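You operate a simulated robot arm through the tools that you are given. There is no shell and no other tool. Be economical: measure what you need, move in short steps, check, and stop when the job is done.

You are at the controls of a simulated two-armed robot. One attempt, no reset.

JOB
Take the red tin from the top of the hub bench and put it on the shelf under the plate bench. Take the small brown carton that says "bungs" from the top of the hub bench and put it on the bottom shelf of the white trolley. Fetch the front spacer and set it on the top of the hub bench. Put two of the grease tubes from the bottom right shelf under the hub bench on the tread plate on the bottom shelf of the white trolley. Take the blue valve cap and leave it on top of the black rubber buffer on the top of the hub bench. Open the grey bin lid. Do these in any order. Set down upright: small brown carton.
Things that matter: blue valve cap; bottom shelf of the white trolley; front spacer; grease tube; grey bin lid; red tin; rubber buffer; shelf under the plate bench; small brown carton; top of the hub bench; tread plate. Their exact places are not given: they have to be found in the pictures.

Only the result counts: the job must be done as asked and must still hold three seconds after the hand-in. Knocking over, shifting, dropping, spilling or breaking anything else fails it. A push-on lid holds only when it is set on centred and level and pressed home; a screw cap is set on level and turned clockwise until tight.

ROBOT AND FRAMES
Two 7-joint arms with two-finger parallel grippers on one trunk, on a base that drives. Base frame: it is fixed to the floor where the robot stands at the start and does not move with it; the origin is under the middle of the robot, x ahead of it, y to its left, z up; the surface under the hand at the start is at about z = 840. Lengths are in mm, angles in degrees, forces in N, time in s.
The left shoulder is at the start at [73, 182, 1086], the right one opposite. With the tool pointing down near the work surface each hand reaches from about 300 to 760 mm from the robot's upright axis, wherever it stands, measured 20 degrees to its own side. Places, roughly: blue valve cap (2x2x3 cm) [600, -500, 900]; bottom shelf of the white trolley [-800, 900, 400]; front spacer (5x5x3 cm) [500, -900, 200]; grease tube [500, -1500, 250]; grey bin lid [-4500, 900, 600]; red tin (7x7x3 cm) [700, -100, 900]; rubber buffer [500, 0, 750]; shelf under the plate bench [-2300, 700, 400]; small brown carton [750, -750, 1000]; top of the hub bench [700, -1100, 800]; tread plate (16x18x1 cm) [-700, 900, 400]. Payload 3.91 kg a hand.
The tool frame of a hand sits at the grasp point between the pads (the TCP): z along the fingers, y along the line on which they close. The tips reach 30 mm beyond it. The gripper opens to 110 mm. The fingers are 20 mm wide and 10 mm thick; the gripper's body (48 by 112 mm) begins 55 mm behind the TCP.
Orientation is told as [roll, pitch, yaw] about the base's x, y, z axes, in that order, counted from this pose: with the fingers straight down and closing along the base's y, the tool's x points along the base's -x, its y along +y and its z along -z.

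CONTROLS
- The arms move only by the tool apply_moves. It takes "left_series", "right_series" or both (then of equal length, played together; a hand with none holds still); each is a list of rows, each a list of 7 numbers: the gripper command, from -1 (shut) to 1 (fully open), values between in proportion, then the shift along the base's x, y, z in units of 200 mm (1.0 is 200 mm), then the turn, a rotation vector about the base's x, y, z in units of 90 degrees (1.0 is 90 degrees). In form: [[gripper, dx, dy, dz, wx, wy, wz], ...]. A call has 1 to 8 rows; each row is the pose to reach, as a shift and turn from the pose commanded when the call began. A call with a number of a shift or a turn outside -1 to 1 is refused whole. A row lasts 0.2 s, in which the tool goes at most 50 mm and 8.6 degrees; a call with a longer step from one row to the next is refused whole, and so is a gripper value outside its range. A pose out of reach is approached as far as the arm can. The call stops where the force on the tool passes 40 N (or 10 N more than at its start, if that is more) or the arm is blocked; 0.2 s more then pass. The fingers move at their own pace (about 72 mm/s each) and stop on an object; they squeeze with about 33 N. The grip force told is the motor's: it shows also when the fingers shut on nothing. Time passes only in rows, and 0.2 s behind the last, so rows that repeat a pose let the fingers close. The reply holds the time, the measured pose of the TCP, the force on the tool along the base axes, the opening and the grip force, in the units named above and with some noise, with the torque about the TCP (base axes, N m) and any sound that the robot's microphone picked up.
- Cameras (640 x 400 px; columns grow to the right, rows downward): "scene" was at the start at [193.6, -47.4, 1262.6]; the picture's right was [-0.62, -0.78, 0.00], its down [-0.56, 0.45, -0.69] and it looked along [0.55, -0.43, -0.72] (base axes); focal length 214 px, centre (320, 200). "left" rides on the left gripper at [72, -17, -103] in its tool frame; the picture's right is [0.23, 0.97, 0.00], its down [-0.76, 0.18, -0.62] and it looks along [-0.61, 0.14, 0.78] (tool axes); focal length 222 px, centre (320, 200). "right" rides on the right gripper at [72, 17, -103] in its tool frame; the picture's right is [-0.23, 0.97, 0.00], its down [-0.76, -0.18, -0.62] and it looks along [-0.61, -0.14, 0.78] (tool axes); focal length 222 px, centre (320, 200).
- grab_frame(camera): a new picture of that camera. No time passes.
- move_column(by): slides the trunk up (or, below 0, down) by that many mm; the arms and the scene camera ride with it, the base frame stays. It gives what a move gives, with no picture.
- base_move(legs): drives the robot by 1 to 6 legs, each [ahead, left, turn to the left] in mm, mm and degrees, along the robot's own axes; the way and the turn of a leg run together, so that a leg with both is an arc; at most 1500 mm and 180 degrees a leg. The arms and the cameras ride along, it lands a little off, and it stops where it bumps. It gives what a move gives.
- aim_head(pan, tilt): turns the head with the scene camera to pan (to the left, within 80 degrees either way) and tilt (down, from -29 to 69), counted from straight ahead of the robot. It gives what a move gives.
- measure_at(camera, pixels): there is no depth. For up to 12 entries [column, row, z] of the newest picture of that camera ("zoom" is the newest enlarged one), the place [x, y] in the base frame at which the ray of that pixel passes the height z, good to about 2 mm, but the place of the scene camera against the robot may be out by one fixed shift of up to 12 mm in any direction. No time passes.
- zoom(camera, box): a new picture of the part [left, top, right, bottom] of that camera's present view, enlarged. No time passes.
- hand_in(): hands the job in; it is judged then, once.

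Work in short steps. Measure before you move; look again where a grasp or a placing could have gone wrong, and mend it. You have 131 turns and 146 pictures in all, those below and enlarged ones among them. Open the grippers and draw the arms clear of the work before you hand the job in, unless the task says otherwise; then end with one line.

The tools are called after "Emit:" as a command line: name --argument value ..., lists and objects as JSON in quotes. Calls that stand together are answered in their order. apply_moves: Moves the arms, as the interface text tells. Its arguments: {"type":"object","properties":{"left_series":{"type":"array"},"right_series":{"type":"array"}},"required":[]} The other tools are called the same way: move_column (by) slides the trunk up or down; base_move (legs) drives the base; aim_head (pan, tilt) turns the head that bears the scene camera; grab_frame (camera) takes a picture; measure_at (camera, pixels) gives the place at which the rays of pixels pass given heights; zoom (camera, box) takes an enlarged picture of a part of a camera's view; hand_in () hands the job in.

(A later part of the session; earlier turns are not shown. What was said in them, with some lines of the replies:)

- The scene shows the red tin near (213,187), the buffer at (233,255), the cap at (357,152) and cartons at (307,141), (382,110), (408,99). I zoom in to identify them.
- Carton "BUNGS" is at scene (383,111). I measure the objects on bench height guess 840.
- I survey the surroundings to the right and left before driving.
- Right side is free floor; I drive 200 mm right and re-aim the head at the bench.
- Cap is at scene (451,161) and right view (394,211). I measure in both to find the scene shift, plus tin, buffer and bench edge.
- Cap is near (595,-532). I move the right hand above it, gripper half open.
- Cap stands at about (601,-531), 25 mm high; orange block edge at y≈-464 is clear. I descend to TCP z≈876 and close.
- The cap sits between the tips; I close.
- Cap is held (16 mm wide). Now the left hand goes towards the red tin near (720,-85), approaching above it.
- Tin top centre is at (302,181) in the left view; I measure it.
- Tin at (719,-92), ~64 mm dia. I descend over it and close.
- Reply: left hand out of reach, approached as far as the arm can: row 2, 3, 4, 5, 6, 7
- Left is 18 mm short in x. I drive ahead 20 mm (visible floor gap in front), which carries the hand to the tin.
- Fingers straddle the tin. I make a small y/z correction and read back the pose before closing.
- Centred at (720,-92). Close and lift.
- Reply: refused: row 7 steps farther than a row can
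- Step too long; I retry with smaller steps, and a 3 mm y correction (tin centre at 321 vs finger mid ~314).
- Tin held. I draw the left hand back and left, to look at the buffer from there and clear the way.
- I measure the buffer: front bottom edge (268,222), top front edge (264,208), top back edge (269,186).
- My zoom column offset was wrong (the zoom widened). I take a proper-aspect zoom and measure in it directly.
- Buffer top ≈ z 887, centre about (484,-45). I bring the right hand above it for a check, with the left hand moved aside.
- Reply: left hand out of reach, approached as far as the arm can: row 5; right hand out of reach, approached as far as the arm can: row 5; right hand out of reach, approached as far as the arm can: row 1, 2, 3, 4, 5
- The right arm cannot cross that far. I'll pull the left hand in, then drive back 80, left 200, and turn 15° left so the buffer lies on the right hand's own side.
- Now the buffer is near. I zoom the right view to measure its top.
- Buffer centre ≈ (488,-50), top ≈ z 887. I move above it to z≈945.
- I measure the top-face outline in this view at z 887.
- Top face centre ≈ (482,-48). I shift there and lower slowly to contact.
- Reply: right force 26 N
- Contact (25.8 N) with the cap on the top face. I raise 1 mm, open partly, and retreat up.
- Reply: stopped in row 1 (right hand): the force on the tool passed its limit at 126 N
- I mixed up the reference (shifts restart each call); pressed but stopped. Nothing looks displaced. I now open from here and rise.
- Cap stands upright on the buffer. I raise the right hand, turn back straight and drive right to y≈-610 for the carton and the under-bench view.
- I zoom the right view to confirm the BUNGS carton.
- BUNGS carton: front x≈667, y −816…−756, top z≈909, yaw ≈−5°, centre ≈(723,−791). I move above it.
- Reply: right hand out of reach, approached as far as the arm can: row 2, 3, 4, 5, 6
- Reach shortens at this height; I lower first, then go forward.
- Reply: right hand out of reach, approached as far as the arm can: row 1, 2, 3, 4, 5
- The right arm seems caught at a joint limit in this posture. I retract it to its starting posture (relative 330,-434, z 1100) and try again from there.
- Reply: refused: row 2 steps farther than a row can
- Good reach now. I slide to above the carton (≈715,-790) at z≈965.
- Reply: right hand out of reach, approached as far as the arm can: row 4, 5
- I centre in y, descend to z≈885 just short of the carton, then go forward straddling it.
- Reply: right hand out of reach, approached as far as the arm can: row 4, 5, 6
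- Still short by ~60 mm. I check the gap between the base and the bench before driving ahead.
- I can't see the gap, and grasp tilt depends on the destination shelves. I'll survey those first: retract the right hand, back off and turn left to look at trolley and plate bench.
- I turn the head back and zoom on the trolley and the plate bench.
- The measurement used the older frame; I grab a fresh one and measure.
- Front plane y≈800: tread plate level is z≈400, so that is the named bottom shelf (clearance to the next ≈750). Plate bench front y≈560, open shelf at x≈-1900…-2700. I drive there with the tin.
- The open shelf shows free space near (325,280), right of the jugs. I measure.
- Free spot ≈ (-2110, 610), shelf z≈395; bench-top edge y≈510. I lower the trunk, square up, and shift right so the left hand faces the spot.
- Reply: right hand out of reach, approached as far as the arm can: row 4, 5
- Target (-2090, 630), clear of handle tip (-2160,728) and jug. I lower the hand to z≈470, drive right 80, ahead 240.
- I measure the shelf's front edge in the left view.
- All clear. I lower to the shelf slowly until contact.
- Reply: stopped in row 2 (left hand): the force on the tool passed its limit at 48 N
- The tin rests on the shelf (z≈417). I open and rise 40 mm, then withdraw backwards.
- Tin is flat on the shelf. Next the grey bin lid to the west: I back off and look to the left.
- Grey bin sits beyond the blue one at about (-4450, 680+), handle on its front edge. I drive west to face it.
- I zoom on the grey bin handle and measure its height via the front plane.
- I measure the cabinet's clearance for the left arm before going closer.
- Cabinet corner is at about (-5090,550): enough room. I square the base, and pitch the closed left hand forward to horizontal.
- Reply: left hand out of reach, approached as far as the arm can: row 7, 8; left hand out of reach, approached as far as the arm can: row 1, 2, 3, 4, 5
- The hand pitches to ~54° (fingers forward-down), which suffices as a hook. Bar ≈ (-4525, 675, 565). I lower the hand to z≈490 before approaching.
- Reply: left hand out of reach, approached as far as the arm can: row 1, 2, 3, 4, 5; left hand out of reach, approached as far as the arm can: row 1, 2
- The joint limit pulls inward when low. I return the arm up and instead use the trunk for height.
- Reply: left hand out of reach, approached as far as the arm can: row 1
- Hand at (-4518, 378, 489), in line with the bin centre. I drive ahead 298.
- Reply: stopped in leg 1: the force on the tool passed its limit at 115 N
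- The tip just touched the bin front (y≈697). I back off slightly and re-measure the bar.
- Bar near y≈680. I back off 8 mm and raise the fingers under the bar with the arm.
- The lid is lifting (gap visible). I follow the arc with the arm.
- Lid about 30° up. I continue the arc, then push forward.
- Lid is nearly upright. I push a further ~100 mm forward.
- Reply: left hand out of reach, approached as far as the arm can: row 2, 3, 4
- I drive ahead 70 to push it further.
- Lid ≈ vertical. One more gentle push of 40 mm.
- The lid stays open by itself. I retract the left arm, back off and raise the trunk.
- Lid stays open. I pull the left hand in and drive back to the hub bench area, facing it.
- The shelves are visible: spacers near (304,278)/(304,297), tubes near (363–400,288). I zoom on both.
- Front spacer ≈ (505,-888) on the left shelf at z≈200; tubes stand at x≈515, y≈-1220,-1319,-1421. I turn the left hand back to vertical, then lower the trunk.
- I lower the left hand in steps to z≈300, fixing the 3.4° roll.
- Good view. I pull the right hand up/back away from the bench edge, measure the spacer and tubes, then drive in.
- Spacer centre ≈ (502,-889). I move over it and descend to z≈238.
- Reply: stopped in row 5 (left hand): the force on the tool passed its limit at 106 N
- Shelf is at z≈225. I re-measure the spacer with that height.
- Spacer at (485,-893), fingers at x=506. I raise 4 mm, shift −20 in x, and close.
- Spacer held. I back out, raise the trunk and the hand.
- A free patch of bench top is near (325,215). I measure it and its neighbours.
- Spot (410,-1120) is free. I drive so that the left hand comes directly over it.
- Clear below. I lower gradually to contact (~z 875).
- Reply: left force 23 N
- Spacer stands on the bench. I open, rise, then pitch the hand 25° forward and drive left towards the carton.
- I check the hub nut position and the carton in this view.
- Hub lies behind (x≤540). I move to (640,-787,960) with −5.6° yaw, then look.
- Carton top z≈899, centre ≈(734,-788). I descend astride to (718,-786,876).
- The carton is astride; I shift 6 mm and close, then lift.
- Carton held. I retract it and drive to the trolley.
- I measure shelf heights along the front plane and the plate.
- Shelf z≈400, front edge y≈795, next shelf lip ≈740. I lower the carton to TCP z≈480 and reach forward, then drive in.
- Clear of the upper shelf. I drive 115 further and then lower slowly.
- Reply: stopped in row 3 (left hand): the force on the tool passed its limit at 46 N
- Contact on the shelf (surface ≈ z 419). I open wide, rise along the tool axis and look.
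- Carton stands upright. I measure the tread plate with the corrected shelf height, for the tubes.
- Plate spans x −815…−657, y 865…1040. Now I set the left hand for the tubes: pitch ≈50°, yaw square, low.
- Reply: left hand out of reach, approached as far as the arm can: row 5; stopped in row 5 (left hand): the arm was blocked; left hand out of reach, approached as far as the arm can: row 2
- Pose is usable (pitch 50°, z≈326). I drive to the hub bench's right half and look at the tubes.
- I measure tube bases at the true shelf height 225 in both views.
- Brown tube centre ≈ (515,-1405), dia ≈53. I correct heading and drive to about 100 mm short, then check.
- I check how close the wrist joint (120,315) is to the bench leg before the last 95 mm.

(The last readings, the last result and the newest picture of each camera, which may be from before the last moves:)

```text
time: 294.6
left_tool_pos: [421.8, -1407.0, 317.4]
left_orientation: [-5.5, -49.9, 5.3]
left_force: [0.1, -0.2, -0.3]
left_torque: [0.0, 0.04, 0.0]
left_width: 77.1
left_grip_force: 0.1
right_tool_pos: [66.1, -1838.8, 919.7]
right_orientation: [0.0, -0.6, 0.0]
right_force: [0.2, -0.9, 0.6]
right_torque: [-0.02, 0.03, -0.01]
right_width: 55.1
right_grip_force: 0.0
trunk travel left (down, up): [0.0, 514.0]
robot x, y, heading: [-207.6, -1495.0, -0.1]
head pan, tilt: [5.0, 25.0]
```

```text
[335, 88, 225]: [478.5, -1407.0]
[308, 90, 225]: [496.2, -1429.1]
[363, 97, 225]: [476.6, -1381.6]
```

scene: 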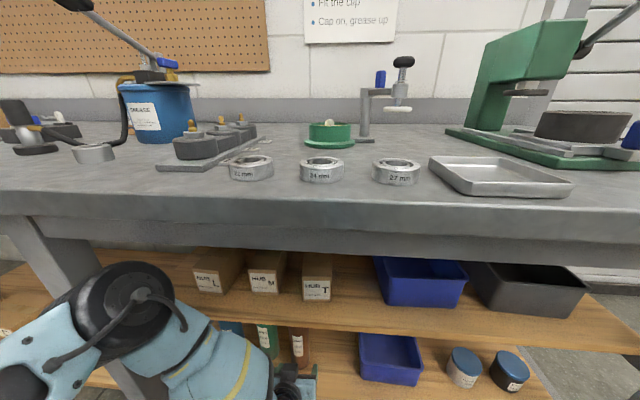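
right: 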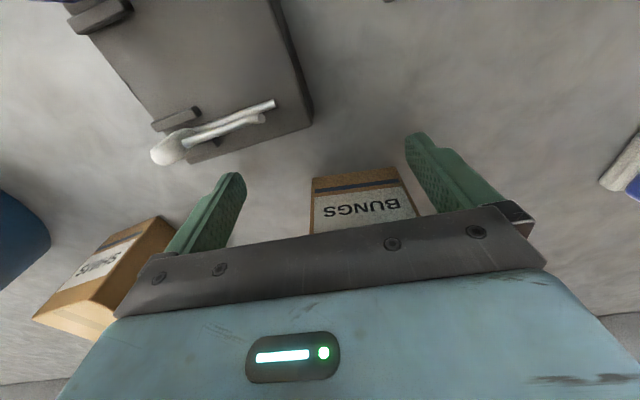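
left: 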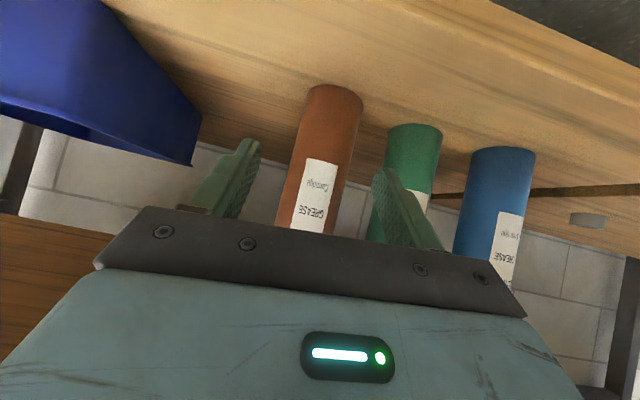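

To keep the forearm clear of leg and apron, I extend the arm (not the base) the remaining 86 mm around the brown tube.

Emit:
apply_moves --left_series '[[0.5, 0.15, 0.0, 0, 0, 0, 0], [0.5, 0.3, 0.0, 0, 0, 0, 0], [0.5, 0.43, 0.01, 0, 0, 0, 0], [0.5, 0.43, 0.01, 0, 0, 0, 0]]'

Emit:
grab_frame --camera "left"

```text
time: 295.6
left_tool_pos: [508.9, -1406.3, 316.8]
left_orientation: [-5.5, -49.9, 5.2]
left_force: [0.2, -0.1, -0.7]
left_torque: [0.0, -0.05, -0.03]
left_width: 82.6
left_grip_force: 0.0
right_tool_pos: [64.3, -1837.6, 921.0]
right_orientation: [0.0, -0.4, 0.0]
right_force: [-0.1, 0.7, 0.1]
right_torque: [0.01, 0.01, -0.01]
right_width: 55.0
right_grip_force: 0.0
trunk travel left (down, up): [0.0, 514.0]
robot x, y, heading: [-204.1, -1499.3, -0.1]
head pan, tilt: [5.0, 25.0]
```

```text
37 pictures are left
```

left: 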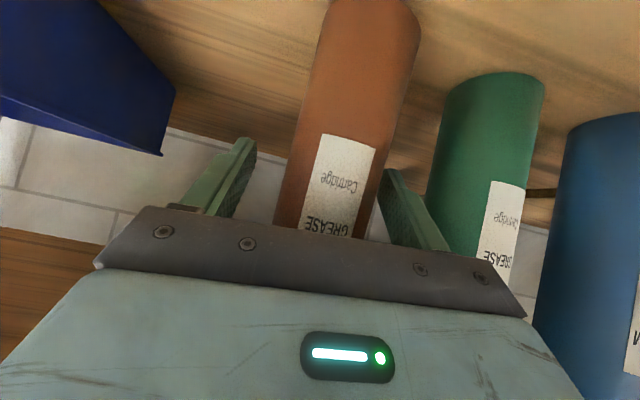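

Tube lies between the fingers. I close (5 mm shift), then lift 15 mm and check.

Emit:
apply_moves --left_series '[[0.3, 0, 0.025, 0, 0, 0, 0], [-1, 0, 0.025, 0, 0, 0, 0], [-1, 0, 0.025, 0, 0, 0, 0], [-1, 0, 0.025, 0, 0, 0, 0], [-1, 0, 0.025, 0.04, 0, 0, 0], [-1, 0, 0.025, 0.08, 0, 0, 0]]'

Emit:
grab_frame --camera "left"

```text
time: 297.0
left_tool_pos: [508.5, -1401.1, 332.5]
left_orientation: [-5.5, -49.8, 5.3]
left_force: [0.2, 0.0, -4.0]
left_torque: [-0.02, 0.01, 0.01]
left_width: 54.0
left_grip_force: 33.0
right_tool_pos: [65.6, -1836.5, 921.0]
right_orientation: [0.0, -0.4, 0.0]
right_force: [0.3, 0.4, -0.2]
right_torque: [-0.01, 0.0, 0.05]
right_width: 55.0
right_grip_force: 0.1
trunk travel left (down, up): [0.0, 514.0]
robot x, y, heading: [-204.6, -1498.7, -0.1]
head pan, tilt: [5.0, 25.0]
```

```text
36 pictures are left
```

left: 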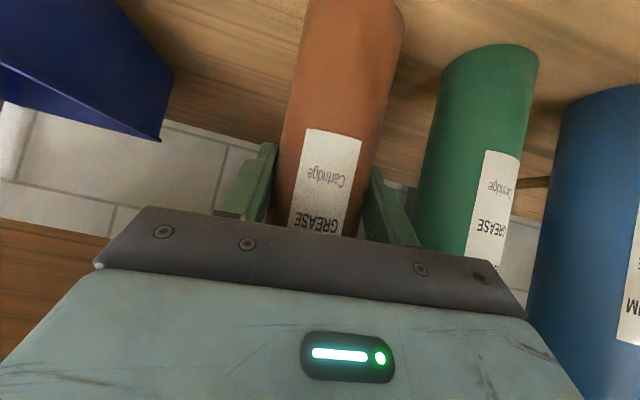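

Brown tube held. I pull it straight out, back off, then raise the arm with the trunk kept low.

Emit:
apply_moves --left_series '[[-1, -0.2, 0, 0, 0, 0, 0], [-1, -0.43, 0, 0, 0, 0, 0]]'

Emit:
base_move --legs '[[-350, 0, 0]]'

Emit:
apply_moves --left_series '[[-1, 0, 0, 0.2, 0, 0, 0], [-1, 0, 0, 0.4, 0, 0, 0], [-1, 0, 0, 0.6, 0, 0, 0], [-1, 0, 0, 0.8, 0, 0, 0], [-1, 0, 0, 1.0, 0, 0, 0]]'

Emit:
base_move --legs '[[0, 1015, 0], [-150, 0, 0], [0, 0, 90], [370, 0, 0]]'

Emit:
grab_frame --camera "scene"

```text
time: 297.6
left_tool_pos: [424.4, -1400.3, 330.6]
left_orientation: [-5.5, -49.8, 5.3]
left_force: [0.4, 0.3, -4.5]
left_torque: [-0.04, 0.03, 0.01]
left_width: 53.8
left_grip_force: 32.4
right_tool_pos: [65.2, -1838.3, 921.4]
right_orientation: [0.0, -0.5, 0.0]
right_force: [-0.2, -0.3, -0.5]
right_torque: [0.01, 0.0, -0.02]
right_width: 55.0
right_grip_force: 0.0
trunk travel left (down, up): [0.0, 514.0]
robot x, y, heading: [-208.3, -1496.9, -0.2]
head pan, tilt: [5.0, 25.0]
```

```text
time: 299.9
left_tool_pos: [67.1, -1397.8, 331.9]
left_orientation: [-5.4, -49.9, 5.8]
left_force: [0.4, 0.7, -4.6]
left_torque: [0.0, 0.01, -0.02]
left_width: 53.7
left_grip_force: 33.0
right_tool_pos: [-287.9, -1835.8, 920.6]
right_orientation: [0.0, -0.5, 0.5]
right_force: [0.0, 1.0, 0.4]
right_torque: [-0.03, 0.01, -0.02]
right_width: 54.9
right_grip_force: 0.0
trunk travel left (down, up): [0.0, 514.0]
robot x, y, heading: [-562.9, -1497.9, 0.4]
head pan, tilt: [5.0, 25.0]
```

```text
time: 301.1
left_tool_pos: [69.2, -1394.0, 532.4]
left_orientation: [-5.4, -49.8, 5.7]
left_force: [-0.3, -0.3, -4.5]
left_torque: [-0.01, 0.02, -0.01]
left_width: 53.5
left_grip_force: 32.8
right_tool_pos: [-288.8, -1836.3, 920.6]
right_orientation: [0.0, -0.5, 0.5]
right_force: [-0.6, 0.1, -0.2]
right_torque: [0.01, -0.02, 0.03]
right_width: 55.2
right_grip_force: 0.0
trunk travel left (down, up): [0.0, 514.0]
robot x, y, heading: [-565.0, -1492.4, 0.1]
head pan, tilt: [5.0, 25.0]
```

```text
time: 317.1
left_tool_pos: [-792.4, 534.2, 532.0]
left_orientation: [-5.5, -49.9, 93.8]
left_force: [-0.6, -0.1, -4.2]
left_torque: [0.01, -0.02, 0.0]
left_width: 53.3
left_grip_force: 33.0
right_tool_pos: [-364.8, 163.5, 921.1]
right_orientation: [0.0, -0.5, 88.5]
right_force: [0.8, -0.1, -0.1]
right_torque: [-0.02, 0.01, -0.02]
right_width: 54.9
right_grip_force: 0.0
trunk travel left (down, up): [0.0, 514.0]
robot x, y, heading: [-714.0, -99.4, 88.2]
head pan, tilt: [5.0, 25.0]
```

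```text
35 pictures are left
```

scene: 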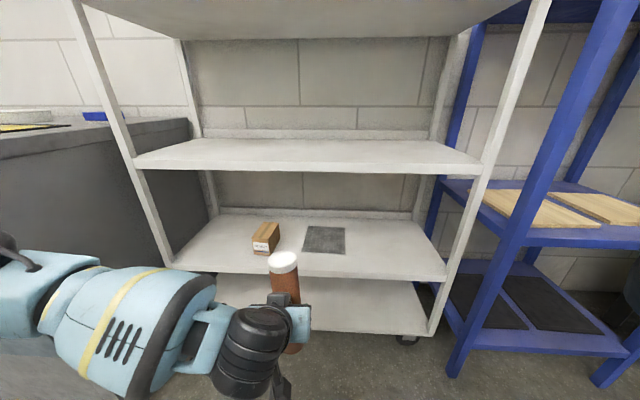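

Tube upright in hand. I align (target ≈ (-770, 980)) and drive in part way.

Emit:
base_move --legs '[[0, 0, 1.8], [0, -42, 0], [330, 0, 0]]'

Emit:
grab_frame --camera "scene"

Emit:
measure_at --camera "scene" --pixels '[[320, 300, 425]]'

```text
time: 320.3
left_tool_pos: [-770.4, 865.7, 530.6]
left_orientation: [-5.6, -49.8, 95.5]
left_force: [-0.8, 0.7, -4.6]
left_torque: [-0.05, -0.01, -0.03]
left_width: 53.6
left_grip_force: 33.1
right_tool_pos: [-330.8, 507.9, 922.1]
right_orientation: [0.0, -0.5, 90.3]
right_force: [0.4, 1.4, -0.2]
right_torque: [0.01, -0.04, 0.01]
right_width: 55.1
right_grip_force: 0.1
trunk travel left (down, up): [0.0, 514.0]
robot x, y, heading: [-668.7, 235.9, 90.2]
head pan, tilt: [5.0, 25.0]
```

```text
34 pictures are left
```

scene: 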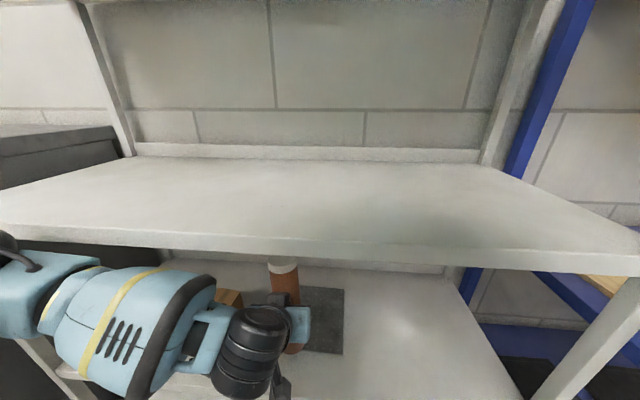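

```text
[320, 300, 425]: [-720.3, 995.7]
```

I check the forearm's clearance to the upper shelf edge by its top outline.

Emit:
measure_at --camera "scene" --pixels '[[150, 268, 740], [150, 268, 700], [150, 268, 680], [150, 252, 740], [100, 262, 740], [60, 255, 740], [260, 305, 700], [260, 305, 740], [260, 305, 660], [150, 242, 740]]'

```text
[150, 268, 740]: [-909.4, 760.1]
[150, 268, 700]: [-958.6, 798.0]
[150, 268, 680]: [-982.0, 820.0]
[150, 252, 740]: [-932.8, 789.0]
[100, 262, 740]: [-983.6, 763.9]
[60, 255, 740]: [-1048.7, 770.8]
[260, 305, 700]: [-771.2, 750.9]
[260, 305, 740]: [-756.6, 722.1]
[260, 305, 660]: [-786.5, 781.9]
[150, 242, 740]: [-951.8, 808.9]
```

The wrist top (~z 745) would foul the upper shelf, since I hold the tube high. I set the tube on the shelf in front of the plate and regrip lower.

Emit:
apply_moves --left_series '[[-1, 0, -0.15, 0, 0, 0, 0], [-1, 0, -0.15, -0.06, 0, 0, 0], [-1, 0, -0.15, -0.08, 0, 0, 0], [-1, 0, -0.15, -0.09, 0, 0, 0], [-1, 0, -0.15, -0.1, 0, 0, 0], [-1, 0, -0.15, -0.11, 0, 0, 0], [-1, 0, -0.15, -0.12, 0, 0, 0]]'

Emit:
zoom --camera "scene" --box '[200, 240, 424, 380]'

```text
time: 321.9
left_tool_pos: [-771.3, 836.0, 513.0]
left_orientation: [-5.9, -50.4, 95.8]
left_force: [0.1, -6.5, 29.1]
left_torque: [-0.02, 0.21, -0.1]
left_width: 53.8
left_grip_force: 33.1
right_tool_pos: [-331.2, 506.7, 922.2]
right_orientation: [-0.1, -0.6, 90.3]
right_force: [0.6, 0.4, 0.5]
right_torque: [-0.01, 0.03, -0.01]
right_width: 55.1
right_grip_force: 0.0
trunk travel left (down, up): [0.0, 514.0]
robot x, y, heading: [-668.2, 231.5, 90.4]
head pan, tilt: [5.0, 25.0]
```

```text
2.86 times, centred on (312, 310) of scene
```

zoom: 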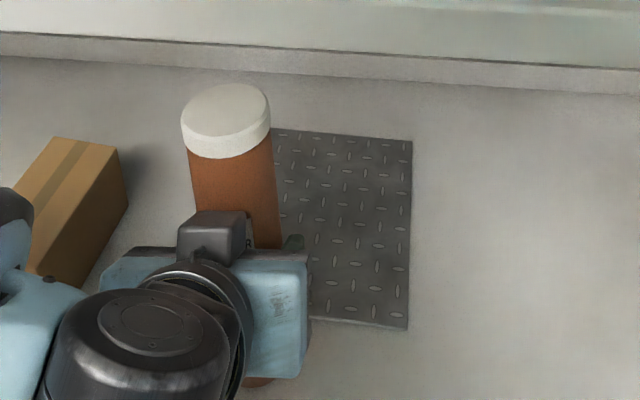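

Tube stands on the shelf (contact 29 N). I open, slide down ~55 mm and regrip.

Emit:
apply_moves --left_series '[[-0.3, 0, 0, 0.01, 0, 0, 0], [0.4, 0, 0, 0.01, 0, 0, 0], [0.4, 0, 0, 0.01, 0, 0, 0], [0.4, 0, 0, -0.1, 0, 0, 0], [0.4, 0, 0, -0.2, 0, 0, 0], [0.4, 0, 0, -0.27, 0, 0, 0], [0.4, 0, 0, -0.27, 0, 0, 0]]'

Emit:
grab_frame --camera "left"

```text
time: 323.5
left_tool_pos: [-771.0, 834.8, 456.3]
left_orientation: [-5.4, -49.9, 95.5]
left_force: [0.2, -1.0, -0.5]
left_torque: [0.07, 0.03, 0.0]
left_width: 77.2
left_grip_force: 0.0
right_tool_pos: [-331.5, 508.0, 920.6]
right_orientation: [0.0, -0.4, 90.2]
right_force: [-0.5, 0.5, 0.0]
right_torque: [0.02, 0.04, 0.0]
right_width: 54.8
right_grip_force: 0.0
trunk travel left (down, up): [0.0, 514.0]
robot x, y, heading: [-667.8, 235.9, 90.2]
head pan, tilt: [5.0, 25.0]
```

```text
32 pictures are left
```

left: 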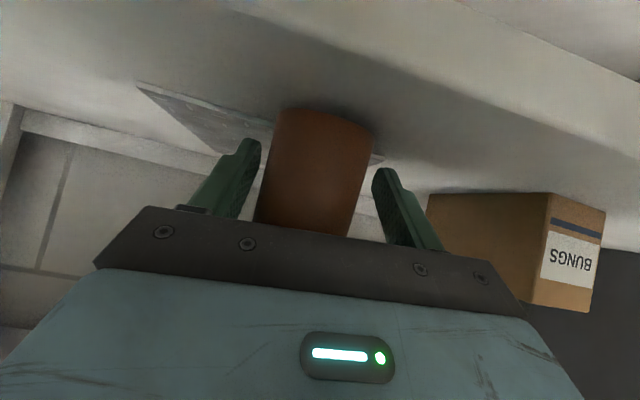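

Close, lift 22 mm, and carry forward 110 mm over the plate.

Emit:
apply_moves --left_series '[[-1, 0, 0, 0, 0, 0, 0], [-1, 0, 0, 0, 0, 0, 0], [-1, 0, 0, 0, 0, 0, 0], [-1, 0, 0, 0.11, 0, 0, 0], [-1, 0, 0.15, 0.12, 0, 0, 0], [-1, 0, 0.35, 0.12, 0, 0, 0], [-1, 0, 0.55, 0.12, 0, 0, 0], [-1, 0, 0.55, 0.12, 0, 0, 0]]'

Emit:
grab_frame --camera "scene"

Emit:
zoom --camera "left" --box '[100, 50, 420, 250]'

```text
time: 325.3
left_tool_pos: [-771.3, 944.5, 478.0]
left_orientation: [-5.5, -49.7, 95.5]
left_force: [-1.1, 0.1, -4.1]
left_torque: [-0.05, 0.01, 0.02]
left_width: 53.5
left_grip_force: 33.4
right_tool_pos: [-332.2, 507.9, 920.6]
right_orientation: [0.0, -0.5, 90.3]
right_force: [0.7, -0.3, 0.5]
right_torque: [-0.03, -0.01, 0.03]
right_width: 54.9
right_grip_force: 0.2
trunk travel left (down, up): [0.0, 514.0]
robot x, y, heading: [-667.8, 235.4, 90.2]
head pan, tilt: [5.0, 25.0]
```

```text
31 pictures are left
```

scene: 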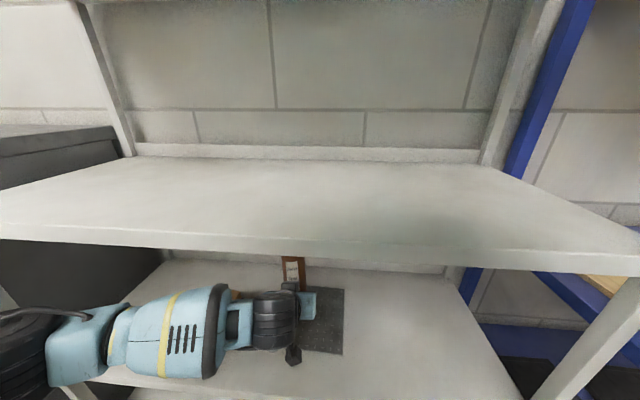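

```text
2.00 times, centred on (260, 150) of left
```

zoom: 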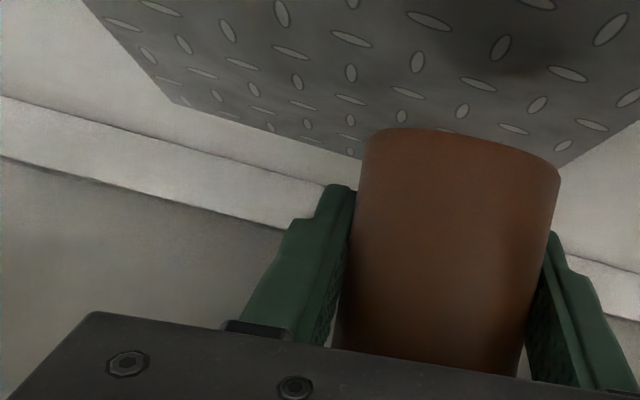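

I measure the plate edges in this view.

Emit:
grab_frame --camera "left"

Emit:
measure_at --camera "left" --pixels '[[380, 132.5, 429], [418, 113, 429], [186, 101, 429], [160, 70, 429], [285, 128, 440], [377, 133, 440]]'

```text
29 pictures are left
```

left: 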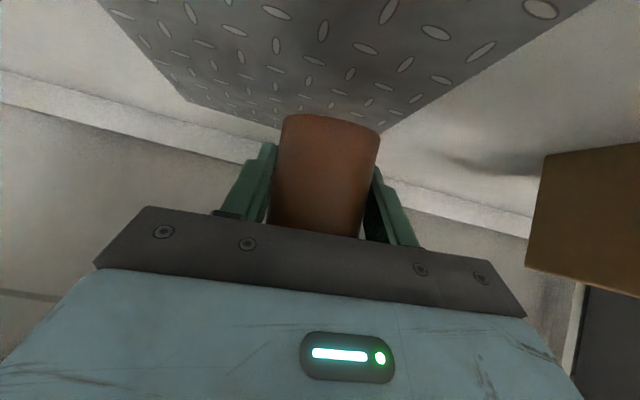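

```text
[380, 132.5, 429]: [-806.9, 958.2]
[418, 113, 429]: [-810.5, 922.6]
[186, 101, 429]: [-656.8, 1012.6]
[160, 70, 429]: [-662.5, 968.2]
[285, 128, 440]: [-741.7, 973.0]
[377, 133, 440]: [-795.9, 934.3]
```

Tube (−796…−742) lies inside the plate (−808…−658). I lower to contact.

Emit:
apply_moves --left_series '[[-1, 0, 0, -0.03, 0, 0, 0], [-1, 0, 0, -0.045, 0, 0, 0], [-1, 0, 0, -0.055, 0, 0, 0], [-1, 0, 0, -0.065, 0, 0, 0], [-1, 0, 0, -0.075, 0, 0, 0]]'

```text
time: 326.5
left_tool_pos: [-770.8, 946.3, 462.6]
left_orientation: [-5.4, -49.8, 95.6]
left_force: [-0.3, -0.6, -4.7]
left_torque: [-0.05, -0.05, -0.01]
left_width: 53.0
left_grip_force: 33.1
right_tool_pos: [-332.0, 507.3, 920.6]
right_orientation: [0.0, -0.6, 90.3]
right_force: [0.6, -0.1, 0.1]
right_torque: [0.03, 0.04, -0.02]
right_width: 55.2
right_grip_force: 0.1
trunk travel left (down, up): [0.0, 514.0]
robot x, y, heading: [-669.7, 234.0, 90.2]
head pan, tilt: [5.0, 25.0]
```

Not yet in contact; a few more millimetres.

Emit:
apply_moves --left_series '[[-1, 0, 0, -0.012, 0, 0, 0], [-1, 0, 0, -0.022, 0, 0, 0], [-1, 0, 0, -0.03, 0, 0, 0], [-1, 0, 0, -0.036, 0, 0, 0]]'

```text
time: 327.5
left_tool_pos: [-772.0, 946.4, 460.4]
left_orientation: [-5.7, -50.3, 95.7]
left_force: [0.6, -0.6, 22.4]
left_torque: [0.46, 0.18, -0.01]
left_width: 53.5
left_grip_force: 33.2
right_tool_pos: [-329.8, 505.7, 921.4]
right_orientation: [-0.1, -0.6, 90.3]
right_force: [0.3, -0.2, -0.6]
right_torque: [0.0, 0.02, 0.05]
right_width: 54.9
right_grip_force: 0.1
trunk travel left (down, up): [0.0, 514.0]
robot x, y, heading: [-668.3, 235.4, 90.3]
head pan, tilt: [5.0, 25.0]
```

Contact 22 N. I open and withdraw straight back.

Emit:
apply_moves --left_series '[[-0.5, 0, 0, 0.01, 0, 0, 0], [0.4, 0, 0, 0.012, 0, 0, 0], [0.4, 0, 0, 0.012, 0, 0, 0], [0.4, 0, -0.1, 0.015, 0, 0, 0], [0.4, 0, -0.3, 0.03, 0, 0, 0], [0.4, 0, -0.5, 0.05, 0, 0, 0]]'

Emit:
base_move --legs '[[-330, 0, 0]]'

Emit:
grab_frame --camera "scene"

```text
time: 328.9
left_tool_pos: [-769.5, 847.1, 465.9]
left_orientation: [-5.6, -49.9, 95.6]
left_force: [-0.3, -0.1, 0.5]
left_torque: [-0.02, 0.02, 0.0]
left_width: 77.1
left_grip_force: 0.0
right_tool_pos: [-331.0, 506.9, 921.2]
right_orientation: [0.0, -0.5, 90.4]
right_force: [-0.2, 0.6, 0.1]
right_torque: [0.0, 0.03, 0.0]
right_width: 54.9
right_grip_force: 0.0
trunk travel left (down, up): [0.0, 514.0]
robot x, y, heading: [-668.8, 234.1, 90.1]
head pan, tilt: [5.0, 25.0]
```

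```text
time: 331.1
left_tool_pos: [-765.3, 524.2, 465.5]
left_orientation: [-5.5, -49.9, 95.3]
left_force: [-0.5, 0.4, 0.3]
left_torque: [-0.03, -0.02, -0.02]
left_width: 76.9
left_grip_force: 0.0
right_tool_pos: [-330.3, 183.2, 920.5]
right_orientation: [0.0, -0.5, 89.9]
right_force: [0.4, -0.3, 0.8]
right_torque: [0.0, 0.02, 0.0]
right_width: 55.1
right_grip_force: 0.0
trunk travel left (down, up): [0.0, 514.0]
robot x, y, heading: [-668.2, -87.3, 90.2]
head pan, tilt: [5.0, 25.0]
```

```text
28 pictures are left
```

scene: 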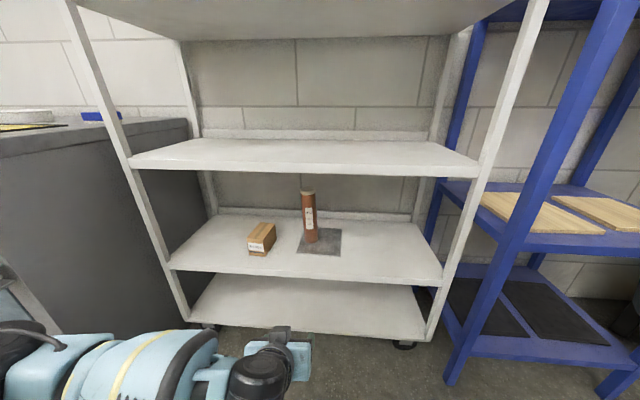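

First tube and carton stand well. Back for the green tube at ≈(518,-1309).

Emit:
apply_moves --left_series '[[0.5, 0, 0.05, -0.24, 0, 0, 0], [0.5, 0, 0.1, -0.48, 0, 0, 0], [0.5, 0, 0.1, -0.74, 0, 0, 0]]'

Emit:
base_move --legs '[[-415, 0, 0], [0, 0, -90.2], [200, 0, 0], [0, -902, 0]]'

Emit:
grab_frame --camera "left"

```text
refused: row 3 steps farther than a row can; nothing moved
```

```text
time: 346.4
left_tool_pos: [152.4, -1284.1, 465.7]
left_orientation: [-5.6, -49.9, 6.0]
left_force: [0.2, 0.0, 0.7]
left_torque: [-0.03, -0.01, -0.01]
left_width: 76.7
left_grip_force: 0.1
right_tool_pos: [-182.4, -1723.8, 920.7]
right_orientation: [0.0, -0.6, 0.7]
right_force: [-0.1, -0.3, -0.4]
right_torque: [-0.01, -0.01, 0.01]
right_width: 55.0
right_grip_force: 0.1
trunk travel left (down, up): [0.0, 514.0]
robot x, y, heading: [-458.7, -1392.0, 0.6]
head pan, tilt: [5.0, 25.0]
```

```text
27 pictures are left
```

left: 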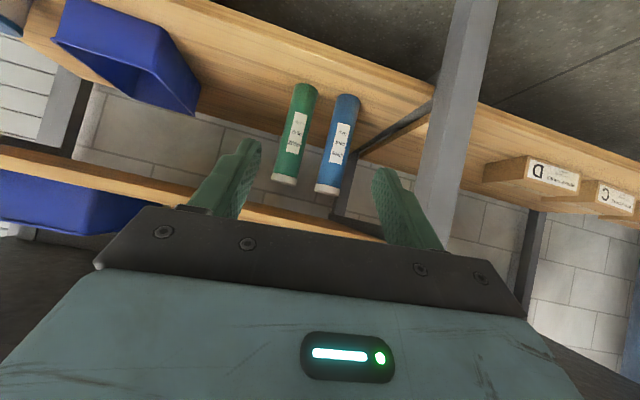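

I lower the hand to z≈316, correct heading/offset and drive to just short of the tube.

Emit:
measure_at --camera "left" --pixels '[[304, 86, 225], [291, 87, 225], [317, 92, 225], [347, 97, 225]]'

Emit:
apply_moves --left_series '[[0.5, 0.05, 0, -0.22, 0, 0, 0], [0.5, 0.1, 0, -0.44, 0, 0, 0], [0.5, 0.1, 0, -0.66, 0, 0, 0], [0.5, 0.1, 0, -0.76, 0, 0, 0]]'

Emit:
base_move --legs '[[0, 0, -0.6], [0, -18, 0], [235, 0, 0]]'

Emit:
grab_frame --camera "left"

```text
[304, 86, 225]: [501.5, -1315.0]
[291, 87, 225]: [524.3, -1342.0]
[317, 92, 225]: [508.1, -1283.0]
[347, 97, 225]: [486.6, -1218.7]
```

```text
time: 347.4
left_tool_pos: [172.8, -1282.9, 313.6]
left_orientation: [-5.1, -49.7, 6.0]
left_force: [-0.1, -1.0, 0.0]
left_torque: [0.0, 0.02, 0.0]
left_width: 82.5
left_grip_force: 0.1
right_tool_pos: [-183.7, -1723.1, 919.8]
right_orientation: [0.0, -0.5, 0.8]
right_force: [0.0, 0.0, -0.8]
right_torque: [-0.04, 0.04, -0.04]
right_width: 54.9
right_grip_force: 0.1
trunk travel left (down, up): [0.0, 514.0]
robot x, y, heading: [-462.6, -1386.7, 0.7]
head pan, tilt: [5.0, 25.0]
```

```text
time: 349.9
left_tool_pos: [406.0, -1308.6, 312.5]
left_orientation: [-5.1, -49.6, 5.3]
left_force: [0.6, 0.0, -0.7]
left_torque: [0.0, -0.01, 0.02]
left_width: 82.5
left_grip_force: 0.0
right_tool_pos: [46.1, -1744.0, 920.0]
right_orientation: [0.0, -0.5, 0.1]
right_force: [0.1, -0.4, 0.5]
right_torque: [0.02, -0.01, -0.01]
right_width: 54.9
right_grip_force: 0.0
trunk travel left (down, up): [0.0, 514.0]
robot x, y, heading: [-224.7, -1405.2, -0.0]
head pan, tilt: [5.0, 25.0]
```

```text
26 pictures are left
```

left: 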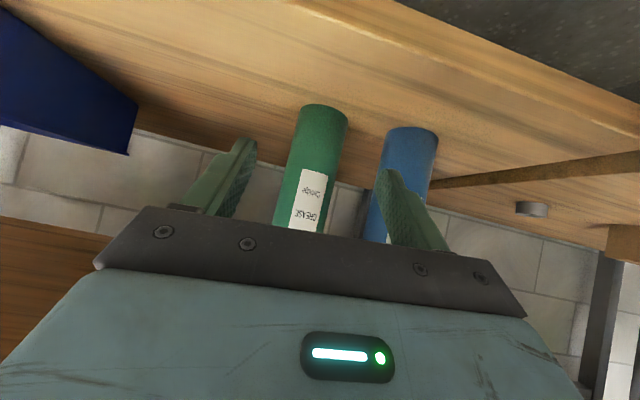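

Aligned. I extend 112 mm around the green tube and lower to z≈275 for a low grip.

Emit:
apply_moves --left_series '[[0.5, 0.2, 0, 0, 0, 0, 0], [0.5, 0.4, 0, 0, 0, 0, 0], [0.5, 0.55, 0, 0, 0, 0, 0], [0.5, 0.55, 0, -0.1, 0, 0, 0], [0.5, 0.55, 0, -0.19, 0, 0, 0], [0.5, 0.55, 0, -0.19, 0, 0, 0]]'

Emit:
grab_frame --camera "left"

```text
time: 351.3
left_tool_pos: [518.3, -1307.0, 273.7]
left_orientation: [-5.2, -49.6, 5.4]
left_force: [-0.1, 0.0, -0.5]
left_torque: [-0.02, -0.04, 0.02]
left_width: 82.5
left_grip_force: 0.1
right_tool_pos: [45.7, -1745.1, 921.5]
right_orientation: [-0.1, -0.6, 0.1]
right_force: [-0.6, 0.0, -0.1]
right_torque: [0.0, 0.06, 0.05]
right_width: 55.2
right_grip_force: 0.0
trunk travel left (down, up): [0.0, 514.0]
robot x, y, heading: [-226.2, -1407.0, 0.0]
head pan, tilt: [5.0, 25.0]
```

```text
25 pictures are left
```

left: 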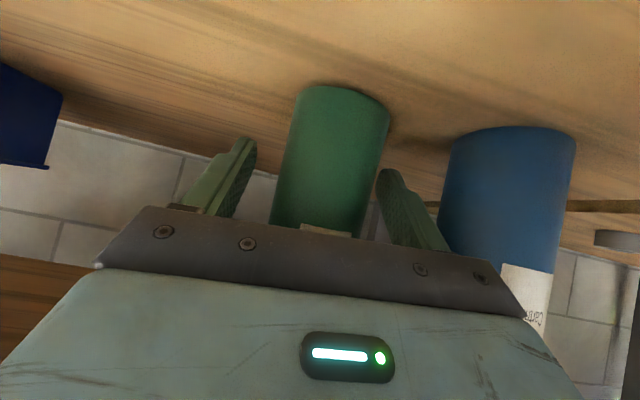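

Well placed at z 274. Close, lift 15 mm, and pull straight out.

Emit:
apply_moves --left_series '[[0.2, 0, 0.015, 0, 0, 0, 0], [-1, 0, 0.015, 0, 0, 0, 0], [-1, 0, 0.015, 0, 0, 0, 0], [-1, 0, 0.015, 0, 0, 0, 0], [-1, 0, 0.015, 0.09, 0, 0, 0], [-1, -0.2, 0.015, 0.1, 0, 0, 0], [-1, -0.4, 0.015, 0.12, 0, 0, 0], [-1, -0.55, 0.015, 0.15, 0, 0, 0]]'

Emit:
grab_frame --camera "left"

```text
time: 353.1
left_tool_pos: [409.3, -1305.3, 304.7]
left_orientation: [-4.6, -49.3, 5.3]
left_force: [0.9, 0.5, -3.9]
left_torque: [-0.02, 0.04, 0.0]
left_width: 53.6
left_grip_force: 32.5
right_tool_pos: [46.5, -1743.4, 921.3]
right_orientation: [0.0, -0.5, 0.1]
right_force: [-0.4, 0.8, 0.2]
right_torque: [0.0, -0.02, 0.02]
right_width: 55.0
right_grip_force: 0.1
trunk travel left (down, up): [0.0, 514.0]
robot x, y, heading: [-228.9, -1404.7, -0.1]
head pan, tilt: [5.0, 25.0]
```

```text
24 pictures are left
```

left: 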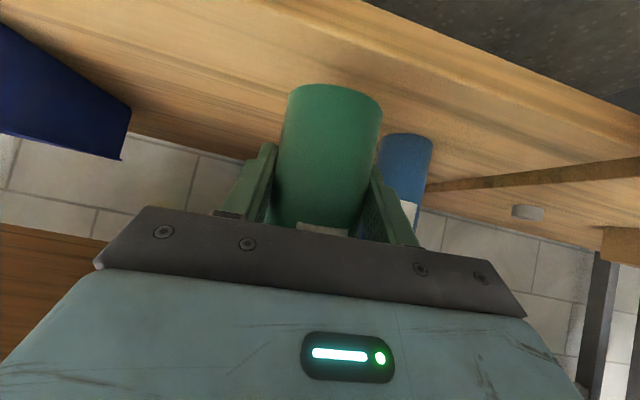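

Green tube held, blue undisturbed. I back out, raise the hand to z≈500 and drive to the trolley.

Emit:
base_move --legs '[[-340, 0, 0]]'

Emit:
apply_moves --left_series '[[-1, 0, 0, 0.2, 0, 0, 0], [-1, 0, 0, 0.4, 0, 0, 0], [-1, 0, 0, 0.6, 0, 0, 0], [-1, 0, 0, 0.8, 0, 0, 0], [-1, 0, 0, 0.99, 0, 0, 0]]'

Emit:
base_move --legs '[[0, 900, 0], [-20, 0, 0], [0, 0, 90], [400, 0, 0]]'

Emit:
grab_frame --camera "scene"

```text
time: 355.4
left_tool_pos: [67.2, -1305.6, 305.2]
left_orientation: [-4.6, -49.4, 5.4]
left_force: [1.1, 0.2, -3.9]
left_torque: [-0.03, 0.05, 0.03]
left_width: 53.5
left_grip_force: 33.3
right_tool_pos: [-295.0, -1743.2, 920.8]
right_orientation: [0.1, -0.6, 0.1]
right_force: [-0.6, 0.5, 0.3]
right_torque: [-0.01, 0.04, 0.0]
right_width: 55.1
right_grip_force: 0.0
trunk travel left (down, up): [0.0, 514.0]
robot x, y, heading: [-570.2, -1406.7, 0.2]
head pan, tilt: [5.0, 25.0]
```

```text
time: 356.6
left_tool_pos: [65.1, -1310.4, 501.1]
left_orientation: [-4.6, -49.2, 5.1]
left_force: [0.5, -0.5, -4.8]
left_torque: [-0.01, 0.05, 0.0]
left_width: 53.5
left_grip_force: 32.9
right_tool_pos: [-296.3, -1744.5, 921.0]
right_orientation: [0.0, -0.6, 0.2]
right_force: [-0.1, 0.5, 0.0]
right_torque: [0.02, 0.02, -0.04]
right_width: 55.2
right_grip_force: 0.0
trunk travel left (down, up): [0.0, 514.0]
robot x, y, heading: [-566.9, -1403.5, 0.1]
head pan, tilt: [5.0, 25.0]
```

```text
time: 371.1
left_tool_pos: [-681.5, 524.0, 501.4]
left_orientation: [-4.6, -49.3, 95.9]
left_force: [-0.3, -0.5, -4.2]
left_torque: [-0.06, -0.02, 0.01]
left_width: 53.1
left_grip_force: 32.7
right_tool_pos: [-243.9, 169.7, 921.6]
right_orientation: [0.0, -0.5, 90.8]
right_force: [0.0, -0.1, 0.0]
right_torque: [0.01, -0.01, 0.0]
right_width: 54.9
right_grip_force: 0.1
trunk travel left (down, up): [0.0, 514.0]
robot x, y, heading: [-581.7, -108.6, 90.6]
head pan, tilt: [5.0, 25.0]
```

```text
23 pictures are left
```

scene: 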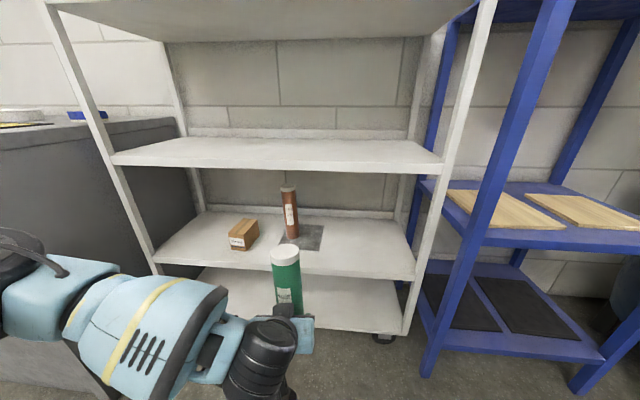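

I align for x≈-690 and drive in, then extend over the plate's front-right.

Emit:
base_move --legs '[[0, 0, -0.6], [0, 15, 0], [295, 0, 0]]'

Emit:
grab_frame --camera "left"

```text
time: 373.9
left_tool_pos: [-686.6, 829.0, 502.0]
left_orientation: [-4.6, -49.3, 95.0]
left_force: [0.0, 1.2, -4.8]
left_torque: [-0.08, -0.02, 0.01]
left_width: 53.2
left_grip_force: 32.9
right_tool_pos: [-255.0, 466.8, 920.9]
right_orientation: [-0.1, -0.5, 89.9]
right_force: [-0.5, 0.0, 0.7]
right_torque: [0.02, 0.01, -0.01]
right_width: 55.0
right_grip_force: 0.0
trunk travel left (down, up): [0.0, 514.0]
robot x, y, heading: [-592.7, 194.3, 90.0]
head pan, tilt: [5.0, 25.0]
```

```text
22 pictures are left
```

left: 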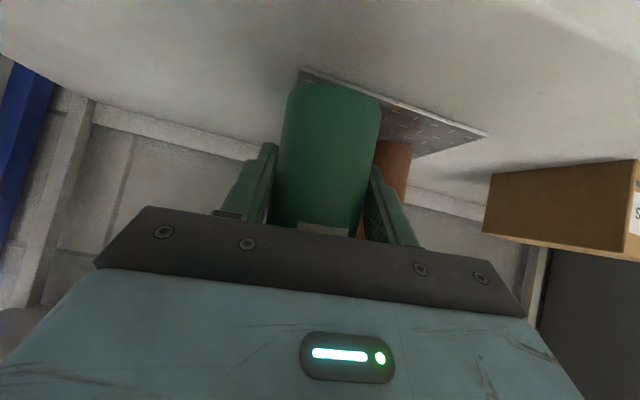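

I measure the plate's front corners here.

Emit:
measure_at --camera "left" --pixels '[[300, 69, 429], [487, 133, 429], [298, 76, 429]]'

Emit:
apply_moves --left_series '[[-1, 0, 0.1, -0.05, 0, 0, 0], [-1, 0, 0.22, -0.05, 0, 0, 0], [-1, 0, 0.35, -0.05, 0, 0, 0], [-1, 0, 0.35, -0.05, 0, 0, 0]]'

Emit:
grab_frame --camera "left"

Emit:
grab_frame --camera "scene"

```text
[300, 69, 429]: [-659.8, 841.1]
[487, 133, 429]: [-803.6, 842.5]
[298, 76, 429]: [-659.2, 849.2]
```

```text
time: 374.9
left_tool_pos: [-687.0, 898.7, 489.8]
left_orientation: [-4.6, -49.2, 95.0]
left_force: [0.1, 0.2, -4.6]
left_torque: [-0.04, -0.01, 0.0]
left_width: 53.6
left_grip_force: 32.7
right_tool_pos: [-252.9, 466.5, 920.0]
right_orientation: [0.0, -0.5, 90.0]
right_force: [-0.2, 0.3, 0.2]
right_torque: [0.0, 0.0, -0.02]
right_width: 55.0
right_grip_force: 0.0
trunk travel left (down, up): [0.0, 514.0]
robot x, y, heading: [-598.3, 192.8, 89.8]
head pan, tilt: [5.0, 25.0]
```

```text
21 pictures are left
```

left: 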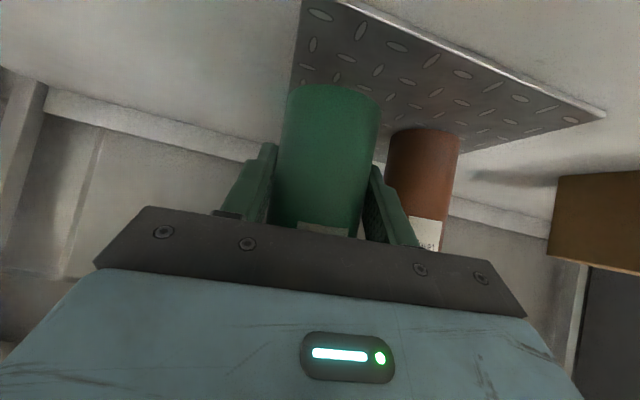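

```text
20 pictures are left
```

scene: 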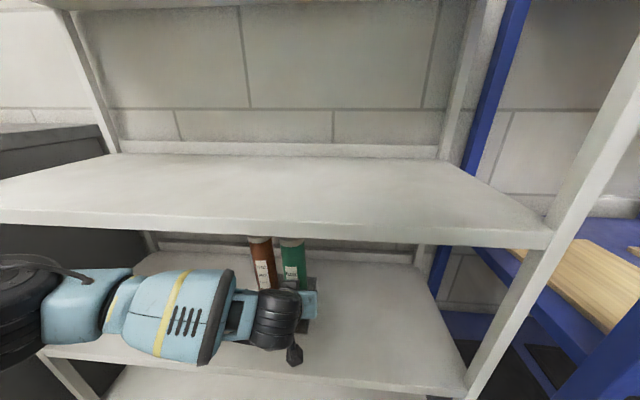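

Plate x −805…−659; I shift the tube 6 mm inward and lower to contact.

Emit:
apply_moves --left_series '[[-1, -0.03, 0, -0.02, 0, 0, 0], [-1, -0.03, 0, -0.04, 0, 0, 0], [-1, -0.03, 0, -0.055, 0, 0, 0], [-1, -0.03, 0, -0.065, 0, 0, 0], [-1, -0.03, 0, -0.075, 0, 0, 0]]'

```text
time: 376.1
left_tool_pos: [-692.3, 898.8, 476.4]
left_orientation: [-4.5, -49.2, 95.0]
left_force: [-0.4, -0.3, -4.4]
left_torque: [-0.04, -0.01, 0.0]
left_width: 53.3
left_grip_force: 32.8
right_tool_pos: [-253.5, 468.0, 920.4]
right_orientation: [0.0, -0.5, 89.9]
right_force: [0.6, -0.1, -0.6]
right_torque: [0.0, 0.03, 0.02]
right_width: 55.0
right_grip_force: 0.0
trunk travel left (down, up): [0.0, 514.0]
robot x, y, heading: [-593.5, 196.5, 90.0]
head pan, tilt: [5.0, 25.0]
```

Emit:
apply_moves --left_series '[[-1, 0, 0, -0.01, 0, 0, 0], [-1, 0, 0, -0.018, 0, 0, 0], [-1, 0, 0, -0.026, 0, 0, 0], [-1, 0, 0, -0.032, 0, 0, 0]]'

```text
time: 377.1
left_tool_pos: [-692.5, 897.8, 474.3]
left_orientation: [-4.8, -49.7, 95.0]
left_force: [0.1, -3.6, 11.2]
left_torque: [0.09, 0.2, 0.07]
left_width: 53.3
left_grip_force: 32.9
right_tool_pos: [-253.8, 465.8, 920.3]
right_orientation: [0.0, -0.6, 89.9]
right_force: [0.5, -0.4, 0.3]
right_torque: [-0.01, 0.01, -0.03]
right_width: 54.9
right_grip_force: 0.1
trunk travel left (down, up): [0.0, 514.0]
robot x, y, heading: [-597.1, 196.5, 89.7]
head pan, tilt: [5.0, 25.0]
```

Contact made. I open modestly and withdraw straight back.

Emit:
apply_moves --left_series '[[-0.4, 0, 0, 0.0, 0, 0, 0], [0.18, 0, 0, 0.004, 0, 0, 0], [0.18, 0, 0, 0.004, 0, 0, 0], [0.18, 0, -0.1, 0.01, 0, 0, 0], [0.18, 0, -0.3, 0.02, 0, 0, 0], [0.18, 0, -0.5, 0.05, 0, 0, 0]]'

Emit:
base_move --legs '[[-400, 0, 0]]'

Emit:
grab_frame --camera "scene"

Emit:
zoom --camera "scene" --box '[200, 150, 424, 290]'

```text
time: 378.5
left_tool_pos: [-691.9, 799.2, 482.6]
left_orientation: [-4.6, -49.3, 95.3]
left_force: [-0.2, -1.0, -0.5]
left_torque: [0.02, -0.01, 0.01]
left_width: 65.0
left_grip_force: 0.0
right_tool_pos: [-253.4, 466.8, 919.9]
right_orientation: [0.1, -0.4, 89.9]
right_force: [0.7, -0.3, -0.8]
right_torque: [0.02, 0.03, 0.01]
right_width: 55.1
right_grip_force: 0.1
trunk travel left (down, up): [0.0, 514.0]
robot x, y, heading: [-594.0, 193.0, 89.7]
head pan, tilt: [5.0, 25.0]
```

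```text
time: 381.1
left_tool_pos: [-699.6, 393.7, 483.2]
left_orientation: [-4.5, -49.2, 96.0]
left_force: [0.3, -0.7, 0.0]
left_torque: [0.01, -0.04, 0.03]
left_width: 65.0
left_grip_force: 0.2
right_tool_pos: [-256.0, 70.0, 921.2]
right_orientation: [0.0, -0.5, 91.0]
right_force: [0.0, -0.4, -0.2]
right_torque: [-0.01, 0.03, -0.01]
right_width: 55.1
right_grip_force: 0.1
trunk travel left (down, up): [0.0, 514.0]
robot x, y, heading: [-591.5, -208.2, 90.8]
head pan, tilt: [5.0, 25.0]
```

```text
19 pictures are left
```

scene: 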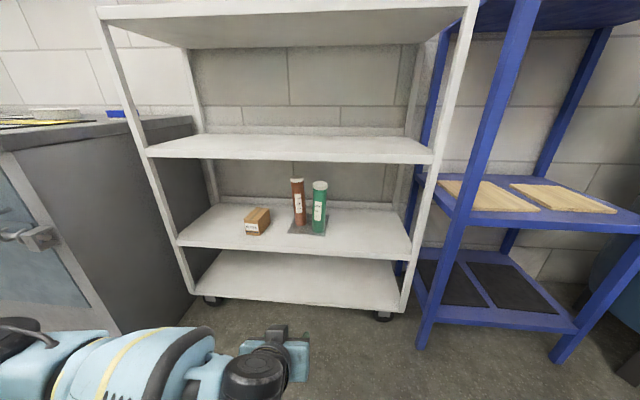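

```text
2.86 times, centred on (312, 220) of scene
```

zoom: 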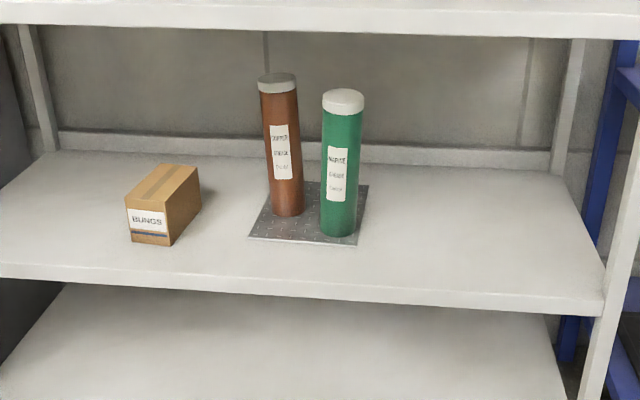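

Both tubes stand on the plate, carton upright. I take a last look at the hub bench (cap on buffer, spacer).

Emit:
move_column --by 345

Emit:
base_move --legs '[[0, 0, -90], [0, -250, 0]]'

Emit:
aim_head --pan 0 --tilt 20

Emit:
zoom --camera "scene" --box '[160, 120, 640, 400]'

```text
time: 384.4
left_tool_pos: [-699.5, 394.4, 826.5]
left_orientation: [-4.6, -49.3, 95.9]
left_force: [0.4, -0.3, -0.1]
left_torque: [0.01, 0.0, -0.02]
left_width: 64.7
left_grip_force: 0.0
right_tool_pos: [-256.2, 70.0, 1265.3]
right_orientation: [-0.2, -0.5, 90.9]
right_force: [0.1, 0.4, -0.6]
right_torque: [-0.01, 0.0, 0.01]
right_width: 55.0
right_grip_force: 0.0
trunk travel left (down, up): [-345.0, 169.0]
robot x, y, heading: [-592.7, -207.3, 91.1]
head pan, tilt: [5.0, 25.0]
```

```text
time: 391.0
left_tool_pos: [14.0, -331.9, 827.4]
left_orientation: [-4.7, -49.3, 6.9]
left_force: [0.1, 0.5, 0.3]
left_torque: [0.01, 0.02, 0.01]
left_width: 64.8
left_grip_force: 0.0
right_tool_pos: [-305.0, -780.3, 1265.9]
right_orientation: [0.0, -0.5, 1.8]
right_force: [1.0, -0.1, 0.7]
right_torque: [-0.01, -0.01, -0.01]
right_width: 55.0
right_grip_force: 0.0
trunk travel left (down, up): [-345.0, 169.0]
robot x, y, heading: [-585.2, -450.3, 1.7]
head pan, tilt: [5.0, 25.0]
```

```text
time: 391.6
left_tool_pos: [13.3, -331.8, 827.7]
left_orientation: [-4.6, -49.3, 6.9]
left_force: [0.3, 0.0, -0.4]
left_torque: [0.0, 0.01, 0.0]
left_width: 64.7
left_grip_force: 0.0
right_tool_pos: [-304.2, -779.3, 1266.3]
right_orientation: [0.0, -0.5, 1.8]
right_force: [0.2, -0.2, 0.4]
right_torque: [0.01, 0.0, -0.01]
right_width: 54.8
right_grip_force: 0.1
trunk travel left (down, up): [-345.0, 169.0]
robot x, y, heading: [-584.3, -448.0, 1.9]
head pan, tilt: [0.0, 20.0]
```

```text
1.33 times, centred on (400, 260) of scene
```

zoom: 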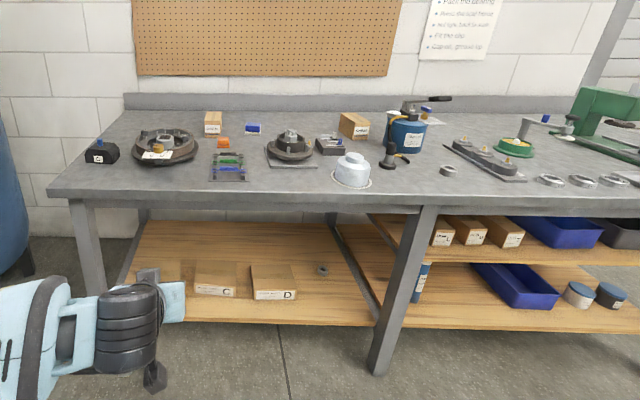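

The cap is on the buffer and the spacer on the bench top. Both arms are clear, so I open the grippers fully and hand in.

Emit:
apply_moves --left_series '[[1, 0, 0, 0, 0, 0, 0], [1, 0, 0, 0, 0, 0, 0]]' --right_series '[[1, 0, 0, 0, 0, 0, 0], [1, 0, 0, 0, 0, 0, 0]]'

Emit:
hand_in

```text
time: 392.2
left_tool_pos: [12.9, -330.0, 828.4]
left_orientation: [-4.6, -49.3, 6.8]
left_force: [-0.9, -0.5, -0.9]
left_torque: [-0.04, -0.01, -0.01]
left_width: 109.9
left_grip_force: 0.1
right_tool_pos: [-303.9, -779.9, 1265.1]
right_orientation: [0.0, -0.5, 1.8]
right_force: [0.4, -0.1, -0.5]
right_torque: [-0.03, -0.04, -0.03]
right_width: 110.0
right_grip_force: 0.0
trunk travel left (down, up): [-345.0, 169.0]
robot x, y, heading: [-586.0, -447.5, 1.6]
head pan, tilt: [0.0, 20.0]
```

```text
The job is handed in.
```

All six tasks are done and handed in; the carton and tubes went on the trolley level that holds the tread plate, though there is one more level below it.
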